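You operate a simulated robot arm through the tools that you are given. There is no shell and no other tool. Be economical: measure what you need, move in short steps, check, and stop when the job is done.

The job below is to be done with a simulated robot arm. You get a single attempt, and the scene is never put back.

## Task
Wipe the drops off the wooden tray, then set glass and soap on it.
Fine: the drinking glass and the green soap; use the purple cloth and put it back.
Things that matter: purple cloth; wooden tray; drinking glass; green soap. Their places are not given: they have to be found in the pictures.

Only the result counts: the job must be done as asked and must still hold three seconds after the hand-in. Knocking over, shifting, dropping, spilling or breaking anything else fails it.

## Robot
A 7-joint arm with a two-finger parallel gripper, fixed in place. Base frame: the origin is at the foot of the arm, x ahead of it, y to its left, z up. Units: mm, degrees, N and s.
With the tool pointing down near the work surface it reaches from about 300 to 700 mm from the base axis. Its first joint turns from -66.0 to 66.0 degrees. Payload 1.57 kg.
The TCP is the grasp point between the finger pads, 30 mm short of the fingertips. In the tool frame z runs along the fingers and y along their closing line. The gripper opens to 110 mm. The fingers are 24 mm wide and 12 mm thick; the gripper's body (48 by 112 mm) begins 78 mm behind the TCP.
Orientation is told as [roll, pitch, yaw] about the base's x, y, z axes, in that order, counted from this pose: with the fingers straight down and closing along the base's y, the tool's x points along the base's -x, its y along +y and its z along -z.

## Interface
- The arm moves only by the tool send_rows. Its argument "plan" is a list of rows, each a list of 7 numbers: the turn, a rotation vector about the tool's x, y, z in units of 6 degrees (1.0 is 6 degrees), then the shift along the tool's x, y, z in units of 20 mm (1.0 is 20 mm), then the closure, from 0 (fully open) to 1 (shut). In form: [[wx, wy, wz, x, y, z, gripper], ...]. A call has 1 to 20 rows; each row shifts and turns the commanded pose from where the row before left it, along the tool's axes as they then stand. A call with a number of a shift or a turn outside -1 to 1 is refused whole. Each row takes 0.2 s and may step no farther than 50 mm and 8.6 degrees from the row before; otherwise, or with a gripper value out of range, the whole call is refused. Where a pose cannot be reached the arm comes as near as it can. A force on the tool above 40 N (or 10 N above the force at the start of the call, whichever is more), or a blocked arm, ends the call early, and 0.2 s more pass. The fingers move at their own pace (about 108 mm/s each) and stop on an object; they squeeze with about 37 N. The grip force told is the motor's: it shows also when the fingers shut on nothing. Time passes only in rows, and 0.2 s behind the last, so rows that do not move let the fingers close. It gives the time, the measured TCP pose, the force on the tool (base axes), the opening and the grip force at its end, in the units of the frame above (readings bear some noise).
- Cameras (640 x 400 px; columns grow to the right, rows downward): "scene" is fixed at [155.8, -396, 1391.7]; the picture's right is [0.80, -0.59, 0.00], its down [-0.37, -0.50, -0.78] and it looks along [0.46, 0.63, -0.62] (base axes); focal length 218 px, centre (320, 200). "wrist" rides on the gripper at [-36, 0, -80] in the tool frame; the picture's right is [0.00, -1.00, 0.00], its down [0.97, 0.00, -0.24] and it looks along [0.24, 0.00, 0.97] (tool axes); focal length 218 px, centre (320, 200).
- get_image(camera): a new picture of that camera. No time passes.
- point_at(camera, pixels): for up to 12 pixels [column, row] of the newest picture of that camera ("zoom" is the newest enlarged one), the place [x, y, z] in the base frame of the surface seen there, good to about 2 mm, but the place of the scene camera against the robot may be out by one fixed shift of up to 12 mm in any direction. No time passes.
- close_up(camera, box): a new picture of the part [left, top, right, bottom] of that camera's present view, enlarged. No time passes.
- close_job(): hands the job in; it is judged then, once.

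Keep the steps short. Do not move on a guess: measure, check each grasp and each placing, and mend mistakes. In all there are 80 turns and 54 pictures (those below and enlarged ones count). Leave the gripper open and the arm clear of the work at the hand-in unless told otherwise, and finish with a single line.

The tools are called after "Call:" by a JSON object that holds its "name" and its "arguments". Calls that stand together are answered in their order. send_rows: Moves the arm, as the interface text tells. Its arguments: {"type":"object","properties":{"plan":{"type":"array"}},"required":["plan"]} The other tools are called the same way: get_image (camera) takes a picture; point_at (camera, pixels) gives the place of the surface under pixels of a picture; close_up (camera, box) takes an enlarged picture of a part of a camera's view; close_job () hands the job in.

At the start:

```text
time_s: 0.0
tcp_pos: [376.5, 51.2, 1173.6]
orientation: [0.0, 0.0, 0.0]
contact_force: [0.1, 0.2, 0.5]
finger_gap: 110.3
finger_force: 0.0
```

scene: 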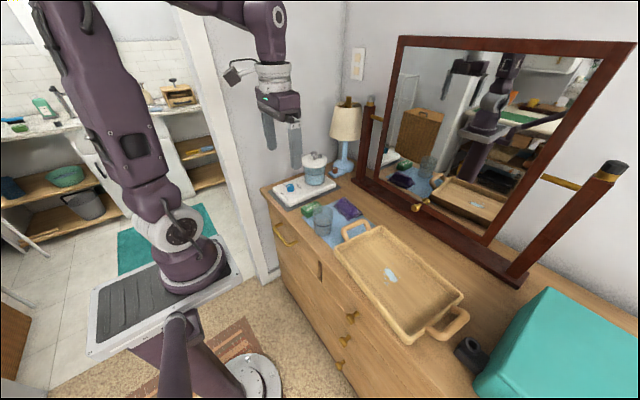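
wrist: 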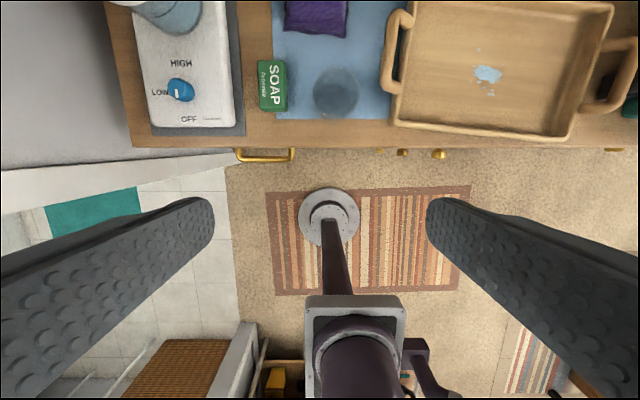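

I see a tray with drops, the cloth, soap and glass on a blue mat. First I enlarge and measure in both views.

Call:
{"name": "close_up", "arguments": {"camera": "scene", "box": [260, 140, 480, 350]}}

Call:
{"name": "point_at", "arguments": {"camera": "wrist", "pixels": [[315, 20], [288, 10], [346, 36], [272, 85], [272, 62], [262, 108], [335, 92], [335, 75], [488, 73], [478, 93], [400, 60], [610, 80]]}}

Call:
{"name": "close_up", "arguments": {"camera": "wrist", "box": [230, 0, 640, 160]}}

```text
1.90 times, centred on (370, 245) of scene
```

zoom: 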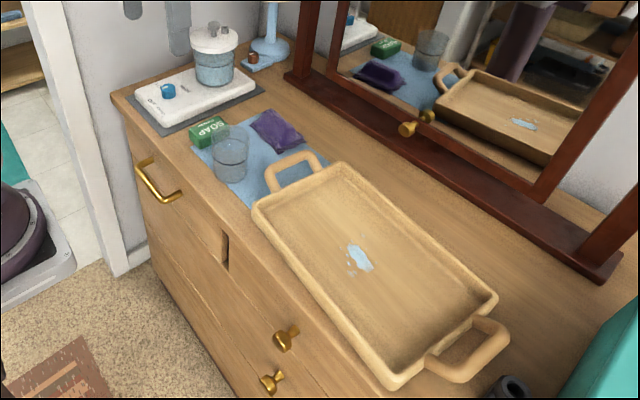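

```text
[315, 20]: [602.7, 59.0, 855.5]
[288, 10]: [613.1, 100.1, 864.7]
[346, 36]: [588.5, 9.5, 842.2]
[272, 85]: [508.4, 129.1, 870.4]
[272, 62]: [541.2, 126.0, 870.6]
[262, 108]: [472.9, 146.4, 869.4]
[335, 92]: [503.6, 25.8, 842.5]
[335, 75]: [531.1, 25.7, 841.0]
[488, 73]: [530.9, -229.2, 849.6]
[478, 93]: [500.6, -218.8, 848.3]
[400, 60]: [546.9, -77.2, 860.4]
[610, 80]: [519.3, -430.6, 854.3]
```

```text
1.56 times, centred on (435, 80) of wrist
```

zoom: 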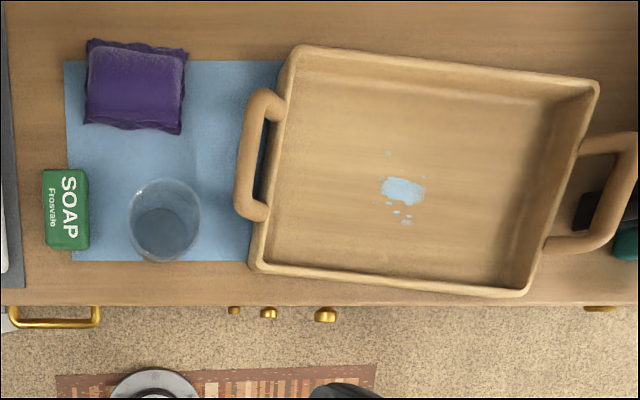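

Zoom shows everything: cloth around (135,87), soap (66,210), glass (163,220), drops (402,195). I measure on the zoom.

Call:
{"name": "point_at", "arguments": {"camera": "zoom", "pixels": [[92, 44], [186, 54], [181, 133], [84, 122], [135, 87], [110, 60], [165, 115], [387, 153], [385, 190], [425, 190], [405, 222], [376, 203]]}}

Call:
{"name": "point_at", "arguments": {"camera": "zoom", "pixels": [[45, 172], [84, 172], [48, 246], [87, 246], [163, 180], [132, 218], [200, 215], [163, 258], [163, 230], [87, 200], [140, 230], [186, 230]]}}

Call:
{"name": "point_at", "arguments": {"camera": "zoom", "pixels": [[298, 50], [597, 86], [528, 294], [253, 268], [312, 80], [560, 100], [510, 280], [270, 252], [255, 98], [240, 180], [262, 215], [610, 190]]}}

```text
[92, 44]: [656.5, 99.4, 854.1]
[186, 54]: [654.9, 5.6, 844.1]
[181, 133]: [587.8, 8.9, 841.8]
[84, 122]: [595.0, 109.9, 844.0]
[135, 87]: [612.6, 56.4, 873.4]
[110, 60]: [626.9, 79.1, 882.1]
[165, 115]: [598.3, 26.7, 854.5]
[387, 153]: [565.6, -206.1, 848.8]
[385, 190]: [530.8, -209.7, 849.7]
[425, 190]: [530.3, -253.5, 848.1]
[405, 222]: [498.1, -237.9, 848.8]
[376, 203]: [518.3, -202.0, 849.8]
```

```text
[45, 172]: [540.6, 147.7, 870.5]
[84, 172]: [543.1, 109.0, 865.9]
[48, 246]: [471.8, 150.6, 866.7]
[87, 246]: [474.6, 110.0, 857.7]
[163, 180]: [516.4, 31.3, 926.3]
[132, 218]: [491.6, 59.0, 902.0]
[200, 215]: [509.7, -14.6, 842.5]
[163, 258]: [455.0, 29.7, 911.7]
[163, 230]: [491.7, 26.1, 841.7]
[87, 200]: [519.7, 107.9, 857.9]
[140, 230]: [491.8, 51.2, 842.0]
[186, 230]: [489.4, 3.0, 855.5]
```

```text
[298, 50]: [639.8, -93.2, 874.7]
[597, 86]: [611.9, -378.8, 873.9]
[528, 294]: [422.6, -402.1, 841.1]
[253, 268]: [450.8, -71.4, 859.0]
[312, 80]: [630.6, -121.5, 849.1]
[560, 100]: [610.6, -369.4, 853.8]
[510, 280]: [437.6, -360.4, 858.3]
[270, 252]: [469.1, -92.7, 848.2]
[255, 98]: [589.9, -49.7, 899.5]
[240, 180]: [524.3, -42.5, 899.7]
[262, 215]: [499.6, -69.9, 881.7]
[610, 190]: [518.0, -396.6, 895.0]
```

Cloth centre about (620,57), soap (507,129), glass (488,28), drops around (528,-228). Next I check the mirror's clearances and tray points in the scene view.

Call:
{"name": "point_at", "arguments": {"camera": "scene", "pixels": [[356, 181], [418, 220], [517, 287], [416, 208], [372, 175], [480, 246], [345, 208], [347, 110], [314, 170], [390, 275], [323, 222], [307, 210]]}}

Call:
{"name": "close_up", "arguments": {"camera": "scene", "box": [290, 180, 400, 250]}}

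```text
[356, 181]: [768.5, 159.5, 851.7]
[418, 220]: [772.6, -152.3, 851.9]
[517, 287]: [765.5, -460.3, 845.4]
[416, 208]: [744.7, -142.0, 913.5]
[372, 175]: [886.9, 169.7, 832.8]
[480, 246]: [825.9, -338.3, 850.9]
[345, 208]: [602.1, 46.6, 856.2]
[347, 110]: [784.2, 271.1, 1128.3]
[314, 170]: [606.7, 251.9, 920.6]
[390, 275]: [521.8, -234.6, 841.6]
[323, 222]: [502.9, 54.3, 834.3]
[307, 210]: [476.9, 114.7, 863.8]
```

```text
5.71 times, centred on (345, 215) of scene
```

zoom: 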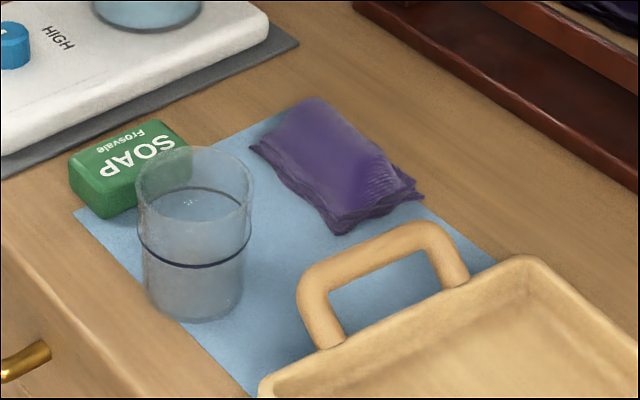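

Mirror foot begins at x≈745, so there is room. The cloth is about 68 wide in x and 95 in y, so I will grasp it across x. First I move above it at z≈1000 without turning.

Call:
{"name": "send_rows", "arguments": {"plan": [[0, 0, 0, -0.94, 0.02, 0.65, 0], [0, 0, 0, -0.94, 0.02, 0.65, 0], [0, 0, 0, -0.94, 0.02, 0.65, 0], [0, 0, 0, -0.94, 0.02, 0.65, 0], [0, 0, 0, -0.94, 0.02, 0.65, 0], [0, 0, 0, -0.94, 0.02, 0.65, 0], [0, 0, 0, -0.94, 0.02, 0.65, 0], [0, 0, 0, -0.94, 0.02, 0.65, 0], [0, 0, 0, -0.94, 0.02, 0.65, 0], [0, 0, 0, -0.94, 0.02, 0.65, 0], [0, 0, 0, -0.94, 0.02, 0.65, 0], [0, 0, 0, -0.94, 0.02, 0.65, 0], [0, 0, 0, -0.94, 0.02, 0.65, 0]]}}

Call:
{"name": "send_rows", "arguments": {"plan": [[0, 0, 1, 0, 0, 0, 0], [0, 0, 1, 0, 0, 0, 0], [0, 0, 1, 0, 0, 0, 0], [0, 0, 1, 0, 0, 0, 0], [0, 0, 1, 0, 0, 0, 0], [0, 0, 1, 0, 0, 0, 0], [0, 0, 1, 0, 0, 0, 0], [0, 0, 1, 0, 0, 0, 0], [0, 0, 1, 0, 0, 0, 0], [0, 0, 1, 0, 0, 0, 0], [0, 0, 1, 0, 0, 0, 0], [0, 0, 1, 0, 0, 0, 0], [0, 0, 1, 0, 0, 0, 0], [0, 0, 1, 0, 0, 0, 0], [0, 0, 1, 0, 0, 0, 0]]}}

Call:
{"name": "get_image", "arguments": {"camera": "wrist"}}

```text
time_s: 2.8
tcp_pos: [622.8, 57.9, 1004.7]
orientation: [0.0, 0.1, 0.0]
contact_force: [-0.6, 0.1, -0.5]
finger_gap: 110.0
finger_force: 0.0
```

```text
time_s: 6.0
tcp_pos: [621.8, 57.1, 1004.7]
orientation: [0.0, 0.0, -90.0]
contact_force: [0.8, -0.5, 0.2]
finger_gap: 109.9
finger_force: 0.1
```

```text
48 pictures are left
```

wrist: 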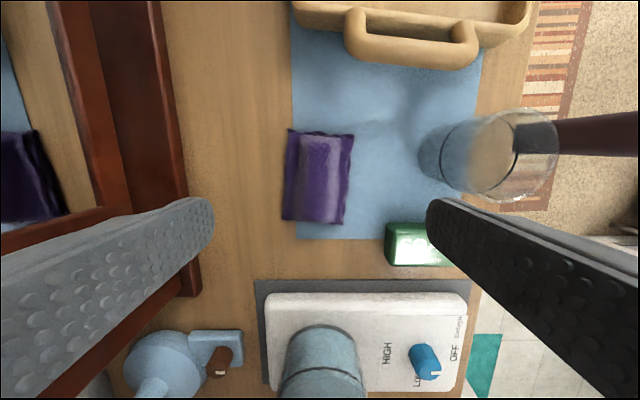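

Tool x is now base +y, tool y base +x. I measure the cloth closer: it spans columns 283-353, rows 128-225.

Call:
{"name": "point_at", "arguments": {"camera": "wrist", "pixels": [[288, 130], [353, 137], [347, 222], [283, 217], [318, 145], [318, 175], [318, 205], [300, 180], [340, 180], [290, 180], [348, 180], [318, 220]]}}

Call:
{"name": "close_up", "arguments": {"camera": "wrist", "box": [260, 110, 380, 240]}}

```text
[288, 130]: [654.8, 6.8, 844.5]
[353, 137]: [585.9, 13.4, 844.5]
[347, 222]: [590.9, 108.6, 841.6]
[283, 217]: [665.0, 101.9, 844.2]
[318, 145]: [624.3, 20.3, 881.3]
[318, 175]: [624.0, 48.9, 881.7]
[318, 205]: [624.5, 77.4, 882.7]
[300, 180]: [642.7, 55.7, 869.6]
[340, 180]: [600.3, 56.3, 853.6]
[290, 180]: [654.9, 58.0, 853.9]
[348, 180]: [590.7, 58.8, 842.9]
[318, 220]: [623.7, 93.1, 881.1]
```

```text
3.08 times, centred on (320, 175) of wrist
```

zoom: 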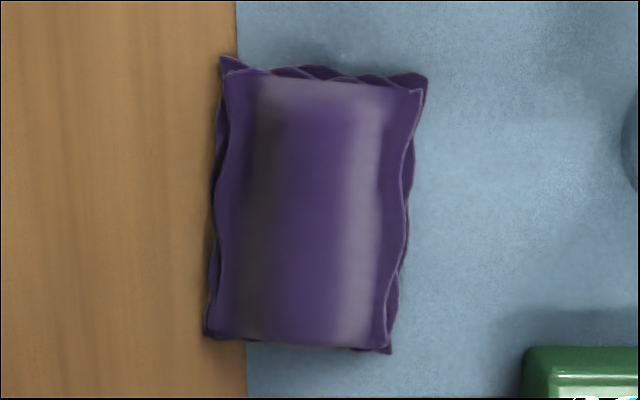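

The cloth has a ridge along y at x≈624, top z≈882, axis tilted about 4.5°. I turn 4.5°, go down to TCP z≈877, and stay open.

Call:
{"name": "send_rows", "arguments": {"plan": [[0, 0, 0.75, 0, 0.15, 0.5, 0], [0, 0, 0, 0, 0, 0.85, 0], [0, 0, 0, 0, 0, 0.85, 0], [0, 0, 0, 0, 0, 0.85, 0], [0, 0, 0, 0, 0, 0.85, 0], [0, 0, 0, 0, 0, 0.85, 0], [0, 0, 0, 0, 0, 0.85, 0], [0, 0, 0, 0, 0, 0.8, 0]]}}

Call:
{"name": "get_image", "arguments": {"camera": "wrist"}}

```text
time_s: 7.8
tcp_pos: [625.7, 57.6, 873.9]
orientation: [0.0, 0.0, -94.4]
contact_force: [-0.3, 0.4, -0.7]
finger_gap: 109.8
finger_force: 0.1
```

```text
46 pictures are left
```

wrist: 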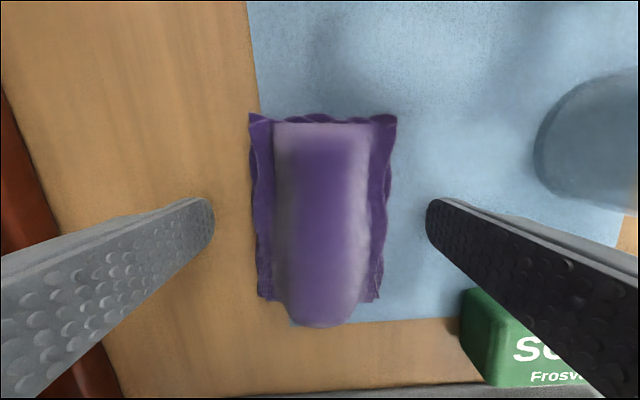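

The cloth sits between the fingers; tips are about 2 mm above the mat. I rise 2 mm and close.

Call:
{"name": "send_rows", "arguments": {"plan": [[0, 0, 0, 0, 0, -0.15, 0], [0, 0, 0, 0, 0, 0, 1], [0, 0, 0, 0, 0, 0, 1], [0, 0, 0, 0, 0, 0, 1], [0, 0, 0, 0, 0, 0, 1]]}}

Call:
{"name": "get_image", "arguments": {"camera": "wrist"}}

```text
time_s: 9.0
tcp_pos: [624.5, 57.6, 877.3]
orientation: [-0.1, 0.0, -94.5]
contact_force: [0.0, -0.6, 1.1]
finger_gap: 68.8
finger_force: 37.0
```

```text
45 pictures are left
```

wrist: 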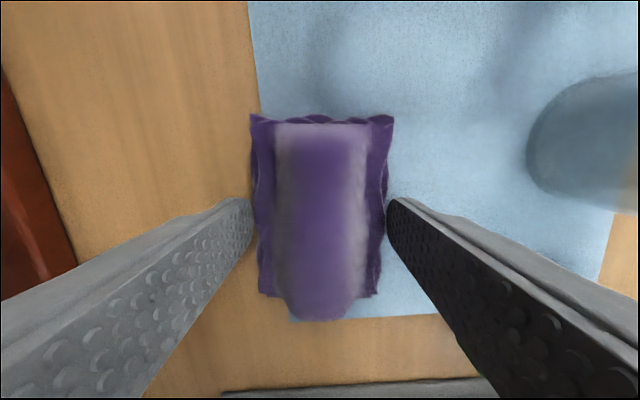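

Gap 68.8, grip 37 N. I lift to about z=977 and check.

Call:
{"name": "send_rows", "arguments": {"plan": [[0, 0, 0, 0, 0, -0.5, 1], [0, 0, 0, 0, 0, -0.9, 1], [0, 0, 0, 0, 0, -0.9, 1], [0, 0, 0, 0, 0, -0.9, 1], [0, 0, 0, 0, 0, -0.9, 1], [0, 0, 0, 0, 0, -0.9, 1]]}}

Call:
{"name": "get_image", "arguments": {"camera": "wrist"}}

Call:
{"name": "close_up", "arguments": {"camera": "scene", "box": [290, 130, 450, 300]}}

```text
time_s: 10.4
tcp_pos: [625.2, 58.7, 979.3]
orientation: [0.0, 0.0, -94.5]
contact_force: [-0.2, 0.2, -1.0]
finger_gap: 68.8
finger_force: 37.0
```

```text
44 pictures are left
```

wrist: 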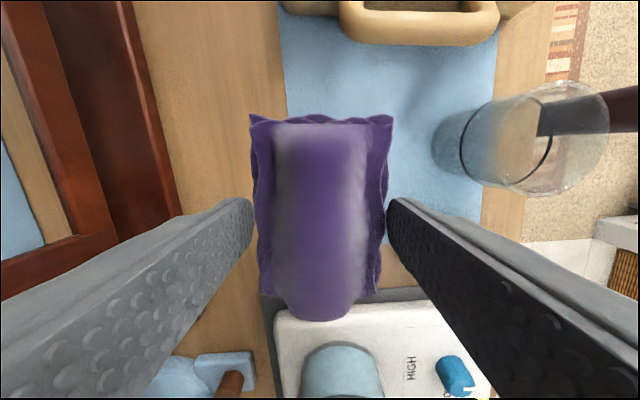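

```text
2.35 times, centred on (370, 215) of scene
```

zoom: 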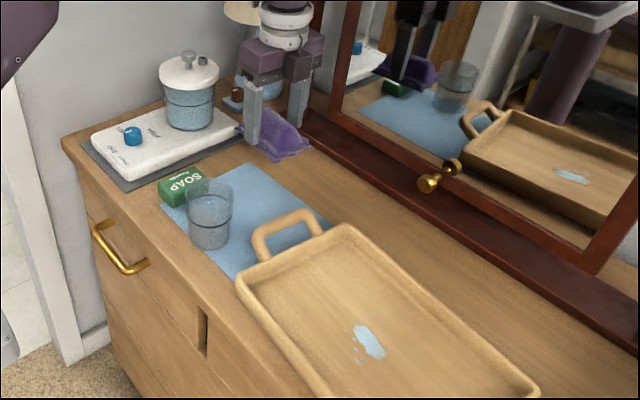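

The cloth is held. The tray's long side is tilted about 5.6°, nearly like the tool. I carry it at this height to above (550,-160).

Call:
{"name": "send_rows", "arguments": {"plan": [[0, 0, 0, -0.934, -0.24, 0, 1], [0, 0, 0, -0.934, -0.24, 0, 1], [0, 0, 0, -0.934, -0.24, 0, 1], [0, 0, 0, -0.934, -0.24, 0, 1], [0, 0, 0, -0.934, -0.24, 0, 1], [0, 0, 0, -0.934, -0.24, 0, 1], [0, 0, 0, -0.934, -0.24, 0, 1], [0, 0, 0, -0.934, -0.24, 0, 1], [0, 0, 0, -0.934, -0.24, 0, 1], [0, 0, 0, -0.934, -0.24, 0, 1], [0, 0, 0, -0.934, -0.24, 0, 1], [0, 0, 0, -0.934, -0.24, 0, 1]]}}

Call:
{"name": "get_image", "arguments": {"camera": "wrist"}}

```text
time_s: 13.0
tcp_pos: [550.2, -163.8, 979.4]
orientation: [0.0, 0.0, -94.5]
contact_force: [0.1, -0.6, -1.1]
finger_gap: 69.2
finger_force: 37.2
```

```text
42 pictures are left
```

wrist: 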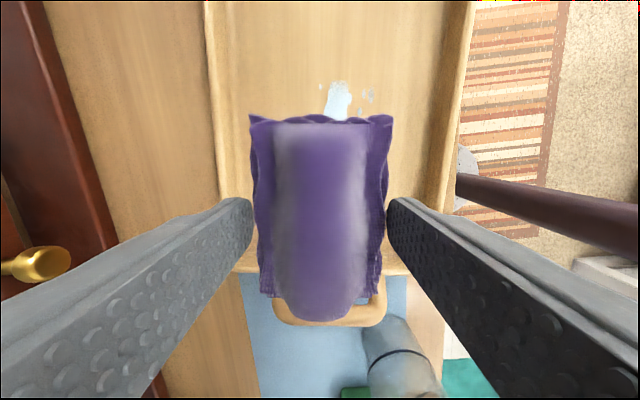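

Now the tray's inner edges: left at (222,100), right at (442,100), near side hidden. I measure them.

Call:
{"name": "point_at", "arguments": {"camera": "wrist", "pixels": [[210, 100], [222, 100], [232, 100], [433, 100], [444, 100], [455, 100], [226, 180], [425, 190], [336, 85], [368, 95], [335, 112], [405, 262]]}}

```text
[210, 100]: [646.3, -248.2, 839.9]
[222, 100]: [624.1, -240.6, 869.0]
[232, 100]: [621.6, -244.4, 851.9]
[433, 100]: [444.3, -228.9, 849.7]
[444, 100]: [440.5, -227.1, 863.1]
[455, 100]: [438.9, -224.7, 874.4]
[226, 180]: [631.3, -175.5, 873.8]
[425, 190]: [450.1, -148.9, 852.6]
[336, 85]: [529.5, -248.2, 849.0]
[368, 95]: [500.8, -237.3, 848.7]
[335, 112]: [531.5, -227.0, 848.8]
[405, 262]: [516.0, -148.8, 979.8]
```

Interior is x≈445–622 at the drops, plenty. I go down to TCP z≈890, just above contact.

Call:
{"name": "send_rows", "arguments": {"plan": [[0, 0, 0, 0, 0, 0.9, 1], [0, 0, 0, 0, 0, 0.9, 1], [0, 0, 0, 0, 0, 0.9, 1], [0, 0, 0, 0, 0, 0.9, 1], [0, 0, 0, 0, 0, 0.6, 1], [0, 0, 0, 0, 0, 0.15, 1]]}}

Call:
{"name": "send_rows", "arguments": {"plan": [[0, 0, 0, 0, 0, 0.1, 1], [0, 0, 0, 0, 0, 0.1, 1], [0, 0, 0, 0, 0, 0.1, 1]]}}

```text
time_s: 14.4
tcp_pos: [549.7, -162.0, 892.8]
orientation: [-0.1, 0.1, -94.5]
contact_force: [-0.1, 0.0, -0.3]
finger_gap: 68.6
finger_force: 37.6
```

```text
time_s: 15.2
tcp_pos: [548.6, -160.7, 886.9]
orientation: [0.1, 0.0, -94.6]
contact_force: [0.2, 1.0, -1.4]
finger_gap: 68.6
finger_force: 37.2
```

I see no contact yet at 886.9; down further in 1 mm steps.

Call:
{"name": "send_rows", "arguments": {"plan": [[0, 0, 0, 0, 0, 0.06, 1], [0, 0, 0, 0, 0, 0.06, 1]]}}

Call:
{"name": "send_rows", "arguments": {"plan": [[0, 0, 0, 0, 0, 0.05, 1], [0, 0, 0, 0, 0, 0.05, 1]]}}

```text
time_s: 15.8
tcp_pos: [549.6, -162.5, 885.9]
orientation: [0.2, 0.0, -94.5]
contact_force: [-4.3, 3.0, 33.7]
finger_gap: 68.8
finger_force: 37.3
```

```text
time_s: 16.2
tcp_pos: [549.5, -162.2, 886.0]
orientation: [0.1, 0.0, -94.6]
contact_force: [-4.8, 2.3, 12.6]
finger_gap: 69.0
finger_force: 37.2
stopped in row 1: the force on the tool passed its limit (the readings are from after the stop); the commanded pose is now the measured one
```

Contact at z≈886 with about 12 N. I ease up 0.4 mm and wipe slowly along the tray to y≈-300.

Call:
{"name": "send_rows", "arguments": {"plan": [[0, 0, 0, 0, 0, -0.02, 1], [0, 0, 0, -0.5, 0, 0, 1], [0, 0, 0, -0.5, 0, 0, 1], [0, 0, 0, -0.5, 0, 0, 1], [0, 0, 0, -0.5, 0, 0, 1], [0, 0, 0, -0.5, 0, 0, 1], [0, 0, 0, -0.5, 0, 0, 1], [0, 0, 0, -0.5, 0, 0, 1], [0, 0, 0, -0.5, 0, 0, 1], [0, 0, 0, -0.5, 0, 0, 1], [0, 0, 0, -0.5, 0, 0, 1], [0, 0, 0, -0.5, 0, 0, 1], [0, 0, 0, -0.5, 0, 0, 1], [0, 0, 0, -0.5, 0, 0, 1]]}}

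Call:
{"name": "close_up", "arguments": {"camera": "scene", "box": [320, 200, 480, 350]}}

```text
time_s: 19.2
tcp_pos: [540.5, -291.3, 886.1]
orientation: [0.2, -0.1, -94.5]
contact_force: [0.8, 4.7, 9.4]
finger_gap: 69.0
finger_force: 37.1
```

```text
2.67 times, centred on (400, 275) of scene
```

zoom: 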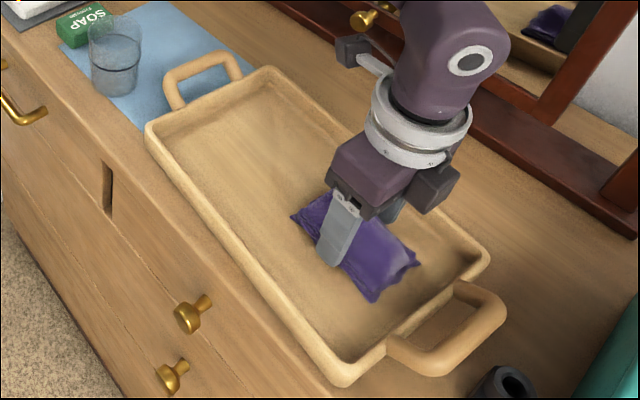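

The main puddle seems gone. I shift 35 mm toward the front and wipe back.

Call:
{"name": "send_rows", "arguments": {"plan": [[0, 0, 0, 0, -0.5, 0, 1], [0, 0, 0, 0, -0.5, 0, 1], [0, 0, 0, 0, -0.5, 0, 1], [0, 0, 0, 0, -0.25, 0, 1], [0, 0, 0, 0.5, 0, 0, 1], [0, 0, 0, 0.5, 0, 0, 1], [0, 0, 0, 0.5, 0, 0, 1], [0, 0, 0, 0.5, 0, 0, 1], [0, 0, 0, 0.5, 0, 0, 1], [0, 0, 0, 0.5, 0, 0, 1], [0, 0, 0, 0.5, 0, 0, 1], [0, 0, 0, 0.5, 0, 0, 1], [0, 0, 0, 0.5, 0, 0, 1], [0, 0, 0, 0.5, 0, 0, 1], [0, 0, 0, 0.5, 0, 0, 1], [0, 0, 0, 0.5, 0, 0, 1]]}}

Call:
{"name": "get_image", "arguments": {"camera": "wrist"}}

```text
time_s: 22.6
tcp_pos: [514.2, -170.5, 885.8]
orientation: [0.1, 0.0, -94.5]
contact_force: [-0.4, -0.9, 1.6]
finger_gap: 68.7
finger_force: 36.9
```

```text
40 pictures are left
```

wrist: 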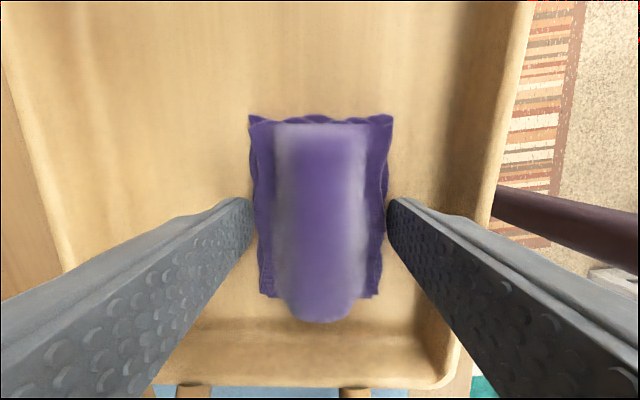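

The floor looks clean. I lift to ~z 980 and inspect.

Call:
{"name": "send_rows", "arguments": {"plan": [[0, 0, 0, 0, 0, -0.5, 1], [0, 0, 0, 0, 0, -0.9, 1], [0, 0, 0, 0, 0, -0.9, 1], [0, 0, 0, 0, 0, -0.9, 1], [0, 0, 0, 0, 0, -0.9, 1], [0, 0, 0, 0, 0, -0.7, 1]]}}

Call:
{"name": "get_image", "arguments": {"camera": "wrist"}}

Call:
{"name": "close_up", "arguments": {"camera": "scene", "box": [330, 220, 470, 340]}}

```text
time_s: 24.0
tcp_pos: [514.5, -169.7, 981.5]
orientation: [0.1, -0.1, -94.5]
contact_force: [-0.4, 0.2, -0.3]
finger_gap: 68.8
finger_force: 36.9
```

```text
39 pictures are left
```

wrist: 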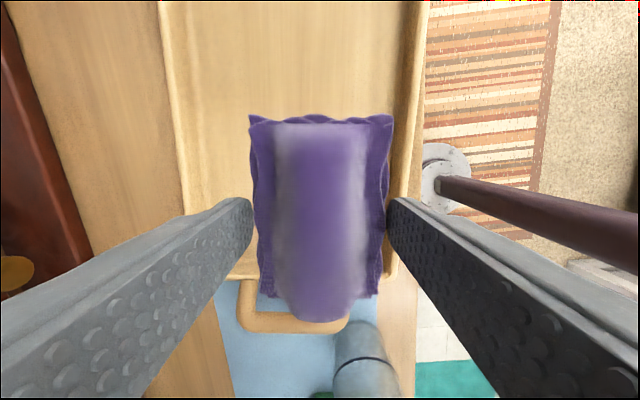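

```text
3.33 times, centred on (400, 280) of scene
```

zoom: 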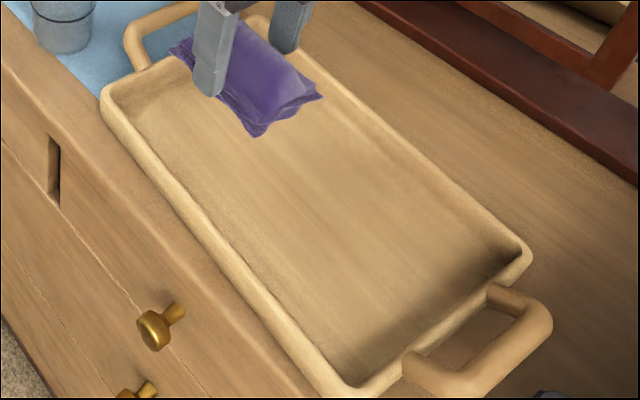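

The tray is clean. I carry the cloth back: first away toward the mirror side, then to (624.5,57.6).

Call:
{"name": "send_rows", "arguments": {"plan": [[0, 0, 0, 0, 0.92, 0, 1], [0, 0, 0, 0, 0.92, 0, 1], [0, 0, 0, 0, 0.92, 0, 1], [0, 0, 0, 0, 0.92, 0, 1], [0, 0, 0, 0, 0.92, 0, 1], [0, 0, 0, 0.98, 0, 0, 1], [0, 0, 0, 0.98, 0, 0, 1], [0, 0, 0, 0.98, 0, 0, 1], [0, 0, 0, 0.98, 0, 0, 1], [0, 0, 0, 0.98, 0, 0, 1], [0, 0, 0, 0.98, 0, 0, 1], [0, 0, 0, 0.98, 0, 0, 1], [0, 0, 0, 0.98, 0, 0, 1], [0, 0, 0, 0.98, 0, 0, 1], [0, 0, 0, 0.98, 0, 0, 1], [0, 0, 0, 0.98, 0, 0, 1], [0, 0, 0, 0.98, 0, 0, 1], [0, 0, 0, 0, 0, 0, 1]]}}

```text
time_s: 27.8
tcp_pos: [624.1, 58.2, 981.3]
orientation: [0.2, -0.2, -94.6]
contact_force: [0.5, 0.0, -0.5]
finger_gap: 68.9
finger_force: 37.1
```

On place. Down to about z 881 first.

Call:
{"name": "send_rows", "arguments": {"plan": [[0, 0, 0, 0, 0, 0.9, 1], [0, 0, 0, 0, 0, 0.9, 1], [0, 0, 0, 0, 0, 0.9, 1], [0, 0, 0, 0, 0, 0.9, 1], [0, 0, 0, 0, 0, 0.9, 1], [0, 0, 0, 0, 0, 0.4, 1], [0, 0, 0, 0, 0, 0.05, 1]]}}

Call:
{"name": "send_rows", "arguments": {"plan": [[0, 0, 0, 0, 0, 0.06, 1], [0, 0, 0, 0, 0, 0, 1]]}}

```text
time_s: 29.4
tcp_pos: [626.0, 57.3, 882.7]
orientation: [0.1, 0.0, -94.5]
contact_force: [-0.3, 0.9, 0.0]
finger_gap: 68.9
finger_force: 37.6
```

```text
time_s: 30.0
tcp_pos: [625.1, 56.9, 880.9]
orientation: [0.1, -0.1, -94.4]
contact_force: [1.2, -0.4, -0.4]
finger_gap: 68.9
finger_force: 36.7
```

No contact yet; a little lower.

Call:
{"name": "send_rows", "arguments": {"plan": [[0, 0, 0, 0, 0, 0.06, 1], [0, 0, 0, 0, 0, 0, 1]]}}

Call:
{"name": "send_rows", "arguments": {"plan": [[0, 0, 0, 0, 0, 0.04, 1], [0, 0, 0, 0, 0, 0, 1]]}}

```text
time_s: 30.6
tcp_pos: [625.9, 57.5, 879.9]
orientation: [0.1, 0.0, -94.5]
contact_force: [-1.2, 0.2, -0.6]
finger_gap: 68.8
finger_force: 36.9
```

```text
time_s: 31.2
tcp_pos: [624.3, 58.2, 879.1]
orientation: [0.2, -0.2, -94.4]
contact_force: [-0.1, 0.5, -0.6]
finger_gap: 68.7
finger_force: 36.8
```

Call:
{"name": "send_rows", "arguments": {"plan": [[0, 0, 0, 0, 0, 0.05, 1], [0, 0, 0, 0, 0, 0, 1]]}}

Call:
{"name": "send_rows", "arguments": {"plan": [[0, 0, 0, 0, 0, 0.04, 1], [0, 0, 0, 0, 0, 0, 1]]}}

```text
time_s: 31.8
tcp_pos: [624.7, 58.2, 878.9]
orientation: [0.1, -0.1, -94.5]
contact_force: [0.0, 0.1, -0.7]
finger_gap: 68.7
finger_force: 36.9
```

```text
time_s: 32.4
tcp_pos: [624.9, 57.7, 877.1]
orientation: [0.1, -0.1, -94.5]
contact_force: [0.3, 1.4, 6.0]
finger_gap: 68.6
finger_force: 37.3
```

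Contact at 877.1 (6 N), same height as at the pick. I open and rise.

Call:
{"name": "send_rows", "arguments": {"plan": [[0, 0, 0, 0, 0, 0, 0], [0, 0, 0, 0, 0, 0, 0], [0, 0, 0, 0, 0, 0, 0], [0, 0, 0, 0, 0, -0.9, 0], [0, 0, 0, 0, 0, -0.9, 0], [0, 0, 0, 0, 0, -0.9, 0], [0, 0, 0, 0, 0, -0.9, 0], [0, 0, 0, 0, 0, -0.9, 0], [0, 0, 0, 0, 0, -0.9, 0], [0, 0, 0, 0, 0, -0.9, 0], [0, 0, 0, 0, 0, -0.9, 0], [0, 0, 0, 0, 0, -0.9, 0]]}}

Call:
{"name": "get_image", "arguments": {"camera": "wrist"}}

```text
time_s: 35.0
tcp_pos: [623.6, 58.4, 1039.6]
orientation: [0.1, 0.0, -94.5]
contact_force: [-0.2, -0.6, 0.2]
finger_gap: 109.9
finger_force: 0.1
```

```text
37 pictures are left
```

wrist: 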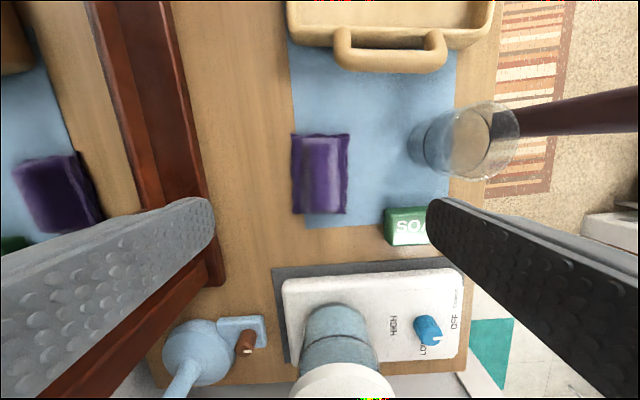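

Cloth is back in place. Next the glass, gripped across x (free sides). I move above about (488,28).

Call:
{"name": "send_rows", "arguments": {"plan": [[0, 0, 0, -0.29, -0.95, 0, 0], [0, 0, 0, -0.29, -0.95, 0, 0], [0, 0, 0, -0.29, -0.95, 0, 0], [0, 0, 0, -0.29, -0.95, 0, 0], [0, 0, 0, -0.29, -0.95, 0, 0], [0, 0, 0, -0.29, -0.95, 0, 0], [0, 0, 0, -0.29, -0.95, 0, 0], [0, 0, 0, 0, 0, 0, 0]]}}

Call:
{"name": "get_image", "arguments": {"camera": "wrist"}}

Call:
{"name": "close_up", "arguments": {"camera": "wrist", "box": [240, 120, 400, 220]}}

```text
time_s: 36.8
tcp_pos: [487.2, 27.4, 1039.1]
orientation: [0.1, -0.1, -94.5]
contact_force: [0.7, -0.1, 0.6]
finger_gap: 110.0
finger_force: 0.0
```

```text
36 pictures are left
```

wrist: 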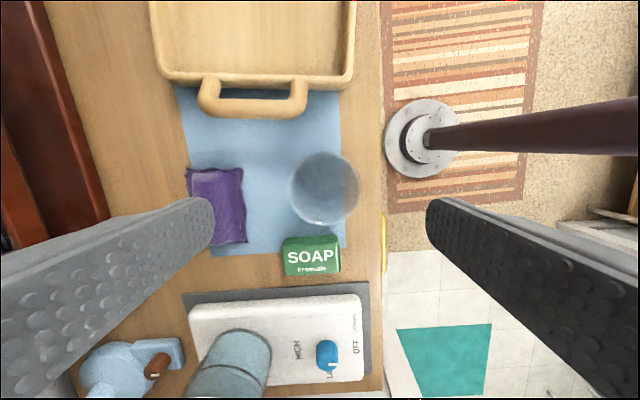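

```text
4.00 times, centred on (320, 170) of wrist
```

zoom: 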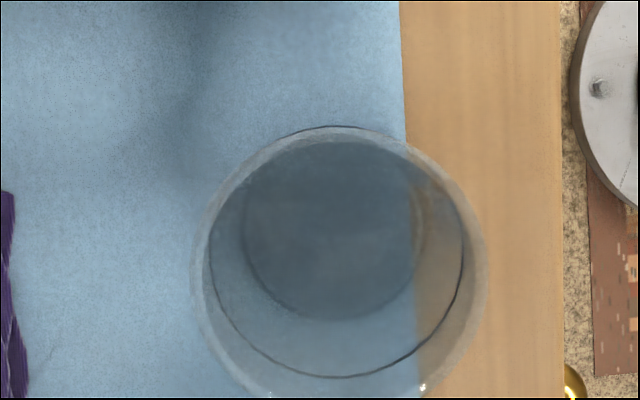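

Rim spans zoom columns ~193–487. I measure rim points.

Call:
{"name": "point_at", "arguments": {"camera": "zoom", "pixels": [[197, 270], [200, 260], [482, 260], [484, 250], [335, 129], [320, 130], [350, 130], [335, 220], [255, 240], [412, 240], [260, 393], [422, 388]]}}

Call:
{"name": "point_at", "arguments": {"camera": "wrist", "pixels": [[286, 278], [339, 270], [283, 240], [336, 236], [310, 256], [311, 275], [184, 298], [368, 285], [192, 310], [363, 300], [345, 355], [330, 345]]}}

```text
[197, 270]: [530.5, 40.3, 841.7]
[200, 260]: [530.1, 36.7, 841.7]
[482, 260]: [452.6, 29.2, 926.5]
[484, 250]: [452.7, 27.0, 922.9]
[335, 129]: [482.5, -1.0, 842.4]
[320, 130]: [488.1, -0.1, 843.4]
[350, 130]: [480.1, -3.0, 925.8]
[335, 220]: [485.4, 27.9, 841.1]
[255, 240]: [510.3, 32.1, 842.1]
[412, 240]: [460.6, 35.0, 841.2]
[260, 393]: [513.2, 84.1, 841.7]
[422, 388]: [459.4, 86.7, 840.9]
```

```text
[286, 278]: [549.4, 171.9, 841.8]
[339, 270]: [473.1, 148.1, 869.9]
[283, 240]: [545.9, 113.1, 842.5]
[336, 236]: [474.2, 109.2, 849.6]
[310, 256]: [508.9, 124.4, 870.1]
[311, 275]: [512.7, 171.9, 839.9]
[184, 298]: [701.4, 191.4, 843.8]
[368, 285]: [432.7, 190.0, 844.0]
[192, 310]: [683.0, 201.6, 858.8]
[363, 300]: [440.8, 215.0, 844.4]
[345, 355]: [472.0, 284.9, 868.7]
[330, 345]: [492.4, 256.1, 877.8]
```

Rim centre ≈ (485,30), diameter ≈64, top 926. I align and go down to z≈884, open, around the glass.

Call:
{"name": "send_rows", "arguments": {"plan": [[0, 0, 0, 0.12, -0.12, 0, 0], [0, 0, 0, 0, 0, 0.9, 0], [0, 0, 0, 0, 0, 0.9, 0], [0, 0, 0, 0, 0, 0.9, 0], [0, 0, 0, 0, 0, 0.9, 0], [0, 0, 0, 0, 0, 0.9, 0], [0, 0, 0, 0, 0, 0, 0]]}}

Call:
{"name": "get_image", "arguments": {"camera": "wrist"}}

```text
time_s: 38.4
tcp_pos: [486.1, 29.5, 947.7]
orientation: [0.1, -0.1, -94.5]
contact_force: [-0.2, 0.0, -0.6]
finger_gap: 109.9
finger_force: 0.0
```

```text
34 pictures are left
```

wrist: 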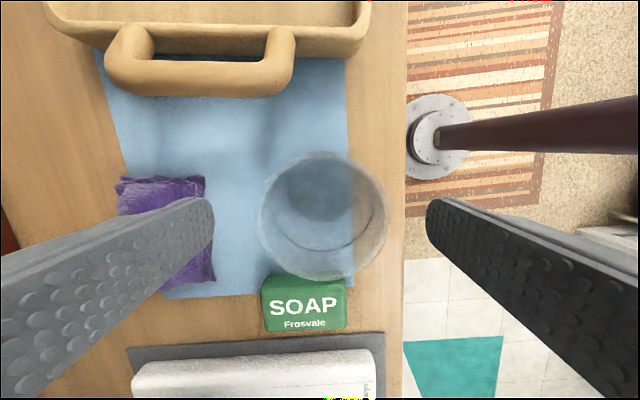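

The glass is centred between the fingers. Down another 64 mm.

Call:
{"name": "send_rows", "arguments": {"plan": [[0, 0, 0, 0, 0, 0.8, 0], [0, 0, 0, 0, 0, 0.8, 0], [0, 0, 0, 0, 0, 0.8, 0], [0, 0, 0, 0, 0, 0.7, 0], [0, 0, 0, 0, 0, 0, 0]]}}

Call:
{"name": "send_rows", "arguments": {"plan": [[0, 0, 0, 0, 0, 0, 0.3], [0, 0, 0, 0, 0, 0, 0.45], [0, 0, 0, 0, 0, 0, 1], [0, 0, 0, 0, 0, 0, 1], [0, 0, 0, 0, 0, 0, 1]]}}

Call:
{"name": "get_image", "arguments": {"camera": "wrist"}}

```text
time_s: 39.6
tcp_pos: [487.6, 31.8, 887.4]
orientation: [0.2, -0.1, -94.6]
contact_force: [-0.4, 0.7, -0.6]
finger_gap: 110.1
finger_force: 0.1
```

```text
time_s: 40.8
tcp_pos: [486.6, 30.3, 887.6]
orientation: [0.2, -0.1, -94.6]
contact_force: [-0.7, 0.1, -0.4]
finger_gap: 66.6
finger_force: 37.5
```

```text
33 pictures are left
```

wrist: 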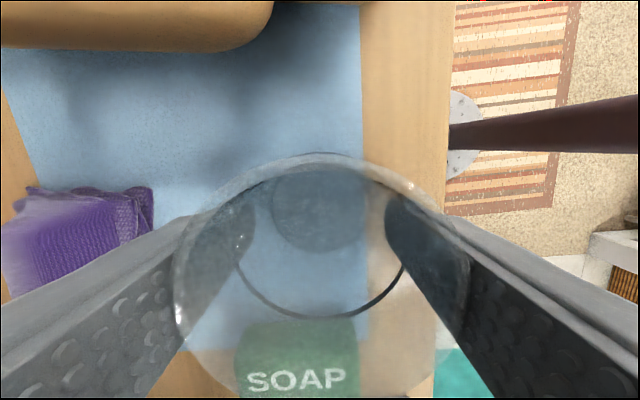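

Held at gap 66.6. I lift 100 mm gently.

Call:
{"name": "send_rows", "arguments": {"plan": [[0, 0, 0, 0, 0, -0.2, 1], [0, 0, 0, 0, 0, -0.4, 1], [0, 0, 0, 0, 0, -0.6, 1], [0, 0, 0, 0, 0, -0.7, 1], [0, 0, 0, 0, 0, -0.7, 1], [0, 0, 0, 0, 0, -0.7, 1], [0, 0, 0, 0, 0, -0.7, 1], [0, 0, 0, 0, 0, -0.6, 1], [0, 0, 0, 0, 0, -0.4, 1], [0, 0, 0, 0, 0, -0.2, 1], [0, 0, 0, 0, 0, 0, 1]]}}

Call:
{"name": "close_up", "arguments": {"camera": "scene", "box": [270, 130, 430, 290]}}

```text
time_s: 43.2
tcp_pos: [486.4, 30.5, 991.7]
orientation: [0.1, -0.1, -94.4]
contact_force: [0.4, 0.0, -0.4]
finger_gap: 66.7
finger_force: 37.7
```

```text
2.50 times, centred on (350, 210) of scene
```

zoom: 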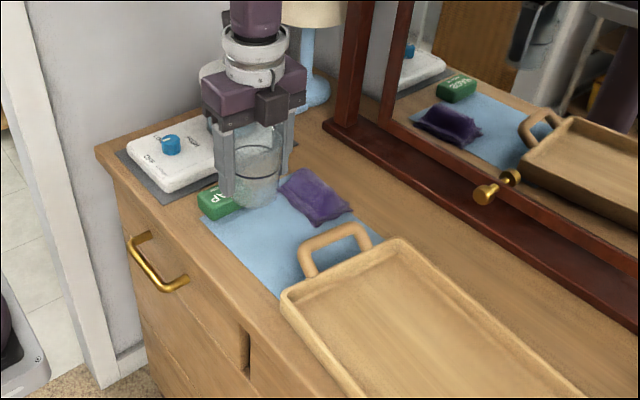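

The glass is held upright. I carry it gently to above (527,-295).

Call:
{"name": "send_rows", "arguments": {"plan": [[0, 0, 0, -0.3, 0.06, 0, 1], [0, 0, 0, -0.6, 0.12, 0, 1], [0, 0, 0, -0.89, 0.183, 0, 1], [0, 0, 0, -0.89, 0.183, 0, 1], [0, 0, 0, -0.89, 0.183, 0, 1], [0, 0, 0, -0.89, 0.183, 0, 1], [0, 0, 0, -0.89, 0.183, 0, 1], [0, 0, 0, -0.89, 0.183, 0, 1], [0, 0, 0, -0.89, 0.183, 0, 1], [0, 0, 0, -0.89, 0.183, 0, 1], [0, 0, 0, -0.89, 0.183, 0, 1], [0, 0, 0, -0.89, 0.183, 0, 1], [0, 0, 0, -0.89, 0.183, 0, 1], [0, 0, 0, -0.89, 0.183, 0, 1], [0, 0, 0, -0.89, 0.183, 0, 1], [0, 0, 0, -0.89, 0.183, 0, 1], [0, 0, 0, -0.89, 0.183, 0, 1], [0, 0, 0, -0.89, 0.183, 0, 1], [0, 0, 0, -0.6, 0.12, 0, 1], [0, 0, 0, -0.3, 0.06, 0, 1]]}}

Call:
{"name": "get_image", "arguments": {"camera": "wrist"}}

Call:
{"name": "close_up", "arguments": {"camera": "scene", "box": [330, 180, 490, 350]}}

```text
time_s: 47.4
tcp_pos: [529.1, -293.2, 991.6]
orientation: [0.1, 0.0, -94.5]
contact_force: [-0.5, 0.1, -0.7]
finger_gap: 66.3
finger_force: 37.5
```

```text
31 pictures are left
```

wrist: 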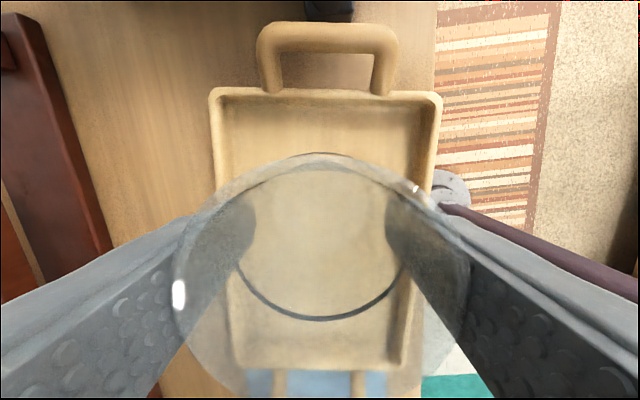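

```text
2.35 times, centred on (410, 265) of scene
```

zoom: 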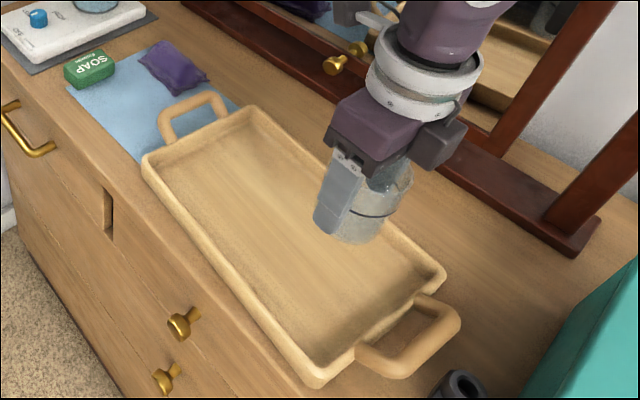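

I check the tray's inner bounds around here.

Call:
{"name": "point_at", "arguments": {"camera": "wrist", "pixels": [[222, 150], [232, 150], [412, 150], [425, 150], [320, 100], [320, 110], [235, 300], [400, 320]]}}

```text
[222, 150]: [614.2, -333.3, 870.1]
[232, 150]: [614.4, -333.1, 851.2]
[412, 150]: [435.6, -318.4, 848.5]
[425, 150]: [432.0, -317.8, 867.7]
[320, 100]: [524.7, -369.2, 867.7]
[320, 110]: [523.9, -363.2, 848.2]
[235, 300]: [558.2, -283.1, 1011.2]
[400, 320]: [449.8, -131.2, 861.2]
```

Interior 437–615, so (529,-293) is central. Down to z≈897, then by small steps to contact.

Call:
{"name": "send_rows", "arguments": {"plan": [[0, 0, 0, 0, 0, 0.3, 1], [0, 0, 0, 0, 0, 0.6, 1], [0, 0, 0, 0, 0, 0.8, 1], [0, 0, 0, 0, 0, 0.8, 1], [0, 0, 0, 0, 0, 0.8, 1], [0, 0, 0, 0, 0, 0.6, 1], [0, 0, 0, 0, 0, 0.4, 1], [0, 0, 0, 0, 0, 0.3, 1], [0, 0, 0, 0, 0, 0, 1]]}}

Call:
{"name": "send_rows", "arguments": {"plan": [[0, 0, 0, 0, 0, 0.06, 1], [0, 0, 0, 0, 0, 0, 1]]}}

```text
time_s: 49.4
tcp_pos: [527.9, -294.7, 899.2]
orientation: [0.0, -0.1, -94.6]
contact_force: [-0.2, 0.5, -0.3]
finger_gap: 66.8
finger_force: 36.8
```

```text
time_s: 50.0
tcp_pos: [526.0, -294.1, 898.0]
orientation: [0.0, -0.3, -94.4]
contact_force: [-0.7, -0.1, -0.3]
finger_gap: 66.5
finger_force: 36.6
```

Call:
{"name": "send_rows", "arguments": {"plan": [[0, 0, 0, 0, 0, 0.06, 1], [0, 0, 0, 0, 0, 0, 1]]}}

Call:
{"name": "send_rows", "arguments": {"plan": [[0, 0, 0, 0, 0, 0.05, 1], [0, 0, 0, 0, 0, 0, 1]]}}

Call:
{"name": "send_rows", "arguments": {"plan": [[0, 0, 0, 0, 0, 0.04, 1], [0, 0, 0, 0, 0, 0, 1]]}}

```text
time_s: 50.6
tcp_pos: [526.9, -294.7, 897.2]
orientation: [0.1, 0.0, -94.5]
contact_force: [0.4, -0.5, -0.2]
finger_gap: 66.4
finger_force: 37.2
```

```text
time_s: 51.2
tcp_pos: [527.6, -295.1, 896.1]
orientation: [0.0, 0.0, -94.6]
contact_force: [0.0, 0.1, -0.5]
finger_gap: 66.8
finger_force: 36.8
```

```text
time_s: 51.8
tcp_pos: [526.8, -294.3, 895.4]
orientation: [0.1, -0.1, -94.6]
contact_force: [-0.7, -1.1, -0.4]
finger_gap: 67.0
finger_force: 36.4
```

Still free at 895.4; expected contact about 895. One more fine step or two.

Call:
{"name": "send_rows", "arguments": {"plan": [[0, 0, 0, 0, 0, 0.04, 1], [0, 0, 0, 0, 0, 0, 1]]}}

Call:
{"name": "send_rows", "arguments": {"plan": [[0, 0, 0, 0, 0, 0.03, 1], [0, 0, 0, 0, 0, 0, 1]]}}

```text
time_s: 52.4
tcp_pos: [527.9, -294.3, 895.9]
orientation: [0.2, -0.1, -94.6]
contact_force: [-0.9, 0.3, 2.1]
finger_gap: 66.6
finger_force: 36.9
```

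```text
time_s: 53.0
tcp_pos: [527.3, -293.8, 894.8]
orientation: [0.2, -0.1, -94.4]
contact_force: [-2.5, 0.3, 7.4]
finger_gap: 66.8
finger_force: 36.6
```

Contact, 7 N. I open slowly and rise.

Call:
{"name": "send_rows", "arguments": {"plan": [[0, 0, 0, 0, 0, 0, 0.35], [0, 0, 0, 0, 0, 0, 0.2], [0, 0, 0, 0, 0, 0, 0], [0, 0, 0, 0, 0, 0, 0], [0, 0, 0, 0, 0, -0.5, 0], [0, 0, 0, 0, 0, -0.9, 0], [0, 0, 0, 0, 0, -0.9, 0], [0, 0, 0, 0, 0, -0.9, 0], [0, 0, 0, 0, 0, -0.9, 0], [0, 0, 0, 0, 0, -0.9, 0], [0, 0, 0, 0, 0, -0.9, 0], [0, 0, 0, 0, 0, -0.9, 0]]}}

Call:
{"name": "get_image", "arguments": {"camera": "wrist"}}

```text
time_s: 55.6
tcp_pos: [527.1, -294.9, 1031.3]
orientation: [0.1, 0.0, -94.5]
contact_force: [0.0, -0.2, -0.8]
finger_gap: 110.2
finger_force: 0.0
```

```text
29 pictures are left
```

wrist: 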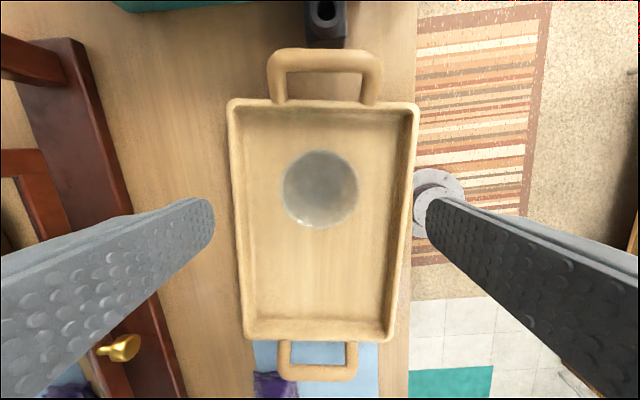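

The glass stands on the tray. Next the soap: I move back toward y≈105 at this height.

Call:
{"name": "send_rows", "arguments": {"plan": [[0, 0, 0, 1, 0, 0, 0], [0, 0, 0, 1, -0.15, 0, 0], [0, 0, 0, 1, -0.15, 0, 0], [0, 0, 0, 1, -0.15, 0, 0], [0, 0, 0, 1, -0.15, 0, 0], [0, 0, 0, 1, -0.15, 0, 0], [0, 0, 0, 1, -0.15, 0, 0], [0, 0, 0, 1, -0.15, 0, 0], [0, 0, 0, 1, -0.15, 0, 0], [0, 0, 0, 1, -0.15, 0, 0], [0, 0, 0, 1, -0.15, 0, 0], [0, 0, 0, 1, -0.15, 0, 0], [0, 0, 0, 1, -0.15, 0, 0], [0, 0, 0, 1, -0.15, 0, 0], [0, 0, 0, 1, -0.15, 0, 0], [0, 0, 0, 1, -0.15, 0, 0], [0, 0, 0, 1, -0.15, 0, 0], [0, 0, 0, 1, -0.15, 0, 0], [0, 0, 0, 1, -0.15, 0, 0], [0, 0, 0, 1, 0, 0, 0]]}}

Call:
{"name": "send_rows", "arguments": {"plan": [[0, 0, -1, 0, 0, 0, 0], [0, 0, -1, 0, 0, 0, 0], [0, 0, -1, 0, 0, 0, 0], [0, 0, -1, 0, 0, 0, 0], [0, 0, -1, 0, 0, 0, 0], [0, 0, -1, 0, 0, 0, 0], [0, 0, -1, 0, 0, 0, 0], [0, 0, -1, 0, 0, 0, 0], [0, 0, -1, 0, 0, 0, 0], [0, 0, -1, 0, 0, 0, 0], [0, 0, -1, 0, 0, 0, 0], [0, 0, -1, 0, 0, 0, 0], [0, 0, -1, 0, 0, 0, 0], [0, 0, -1, 0, 0, 0, 0], [0, 0, -1, 0, 0, 0, 0], [0, 0, -0.75, 0, 0, 0, 0]]}}

Call:
{"name": "get_image", "arguments": {"camera": "wrist"}}

```text
time_s: 59.8
tcp_pos: [504.8, 109.0, 1028.9]
orientation: [0.2, 0.0, -94.4]
contact_force: [-0.9, -0.7, -0.2]
finger_gap: 109.8
finger_force: 0.1
```

```text
time_s: 63.2
tcp_pos: [504.2, 108.3, 1028.7]
orientation: [0.0, -0.2, 0.1]
contact_force: [-0.1, 0.2, -0.4]
finger_gap: 109.9
finger_force: 0.1
```

```text
28 pictures are left
```

wrist: 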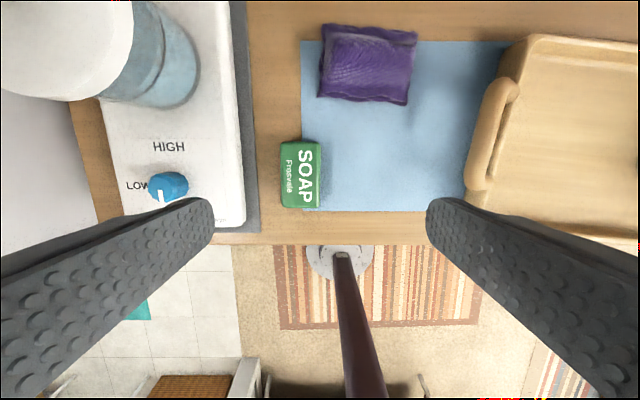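

Soap visible at (300,175). I measure its corners and the mat/warmer edges.

Call:
{"name": "point_at", "arguments": {"camera": "wrist", "pixels": [[282, 145], [318, 146], [282, 204], [314, 205], [300, 175], [258, 175], [243, 175], [230, 175], [210, 190], [300, 145], [300, 203], [316, 175]]}}

Call:
{"name": "close_up", "arguments": {"camera": "wrist", "box": [240, 125, 360, 225]}}

```text
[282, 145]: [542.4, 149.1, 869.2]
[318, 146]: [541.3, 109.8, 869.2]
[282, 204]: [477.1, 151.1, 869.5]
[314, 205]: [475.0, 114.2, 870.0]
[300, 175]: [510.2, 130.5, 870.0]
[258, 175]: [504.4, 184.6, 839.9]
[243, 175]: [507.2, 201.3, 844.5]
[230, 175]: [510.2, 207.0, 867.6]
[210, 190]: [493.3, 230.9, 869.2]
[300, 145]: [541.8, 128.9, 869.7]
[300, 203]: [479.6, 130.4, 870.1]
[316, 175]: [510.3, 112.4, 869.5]
```

```text
4.00 times, centred on (300, 175) of wrist
```

zoom: 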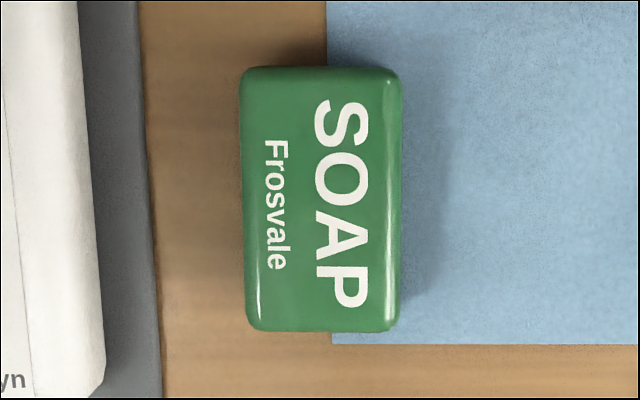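

Soap centre (509.5,130.5), 40 wide in y, top 870, straight. I part-close to ~80 mm, align, go down to z≈890.

Call:
{"name": "send_rows", "arguments": {"plan": [[0, 0, 0, -0.13, 0.55, 0, 0.27], [0, 0, 0, -0.13, 0.56, 0, 0.27], [0, 0, 0, 0, 0, 0.9, 0.27], [0, 0, 0, 0, 0, 0.9, 0.27], [0, 0, 0, 0, 0, 0.9, 0.27], [0, 0, 0, 0, 0, 0.9, 0.27], [0, 0, 0, 0, 0, 0.9, 0.27], [0, 0, 0, 0, 0, 0.9, 0.27], [0, 0, 0, 0, 0, 0.9, 0.27], [0, 0, 0, 0, 0, 0.5, 0.27], [0, 0, 0, 0, 0, 0, 0.27]]}}

Call:
{"name": "get_image", "arguments": {"camera": "wrist"}}

```text
time_s: 65.6
tcp_pos: [509.5, 130.5, 893.9]
orientation: [-0.2, 0.0, 0.1]
contact_force: [0.0, 0.1, 0.2]
finger_gap: 80.4
finger_force: 0.1
```

```text
26 pictures are left
```

wrist: 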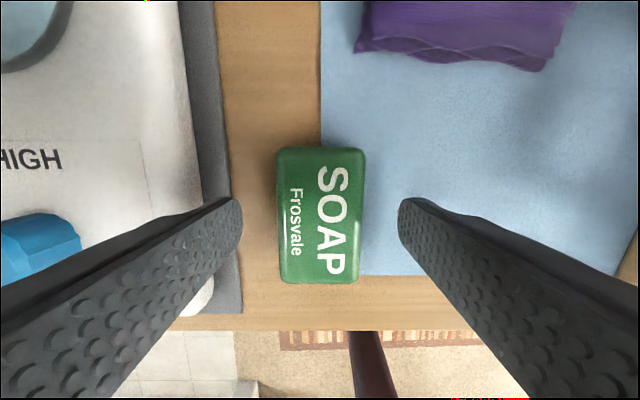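

Soap is centred. Down 16 mm and close.

Call:
{"name": "send_rows", "arguments": {"plan": [[0, 0, 0, 0, 0, 0.4, 0.27], [0, 0, 0, 0, 0, 0.4, 0.27], [0, 0, 0, 0, 0, 0, 0.27], [0, 0, 0, 0, 0, 0, 0.5], [0, 0, 0, 0, 0, 0, 1], [0, 0, 0, 0, 0, 0, 1], [0, 0, 0, 0, 0, 0, 1]]}}

Call:
{"name": "send_rows", "arguments": {"plan": [[0, 0, 0, 0, 0, -0.3, 1], [0, 0, 0, 0, 0, -0.6, 1], [0, 0, 0, 0, 0, -0.9, 1], [0, 0, 0, 0, 0, -0.9, 1], [0, 0, 0, 0, 0, -0.9, 1], [0, 0, 0, 0, 0, -0.9, 1], [0, 0, 0, 0, 0, -0.9, 1], [0, 0, 0, 0, 0, -0.6, 1], [0, 0, 0, 0, 0, 0, 1]]}}

Call:
{"name": "get_image", "arguments": {"camera": "wrist"}}

```text
time_s: 67.2
tcp_pos: [509.8, 131.4, 877.3]
orientation: [-0.2, 0.0, 0.1]
contact_force: [0.4, 0.4, -1.5]
finger_gap: 43.9
finger_force: 36.8
```

```text
time_s: 69.2
tcp_pos: [509.0, 130.2, 998.1]
orientation: [-0.2, 0.0, 0.0]
contact_force: [0.1, 0.3, -0.8]
finger_gap: 44.2
finger_force: 37.3
```

```text
25 pictures are left
```

wrist: 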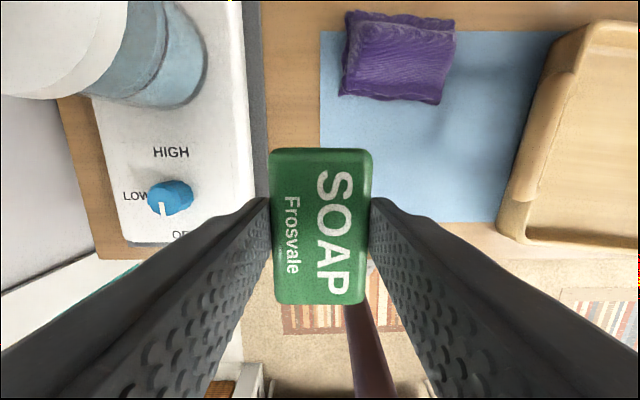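

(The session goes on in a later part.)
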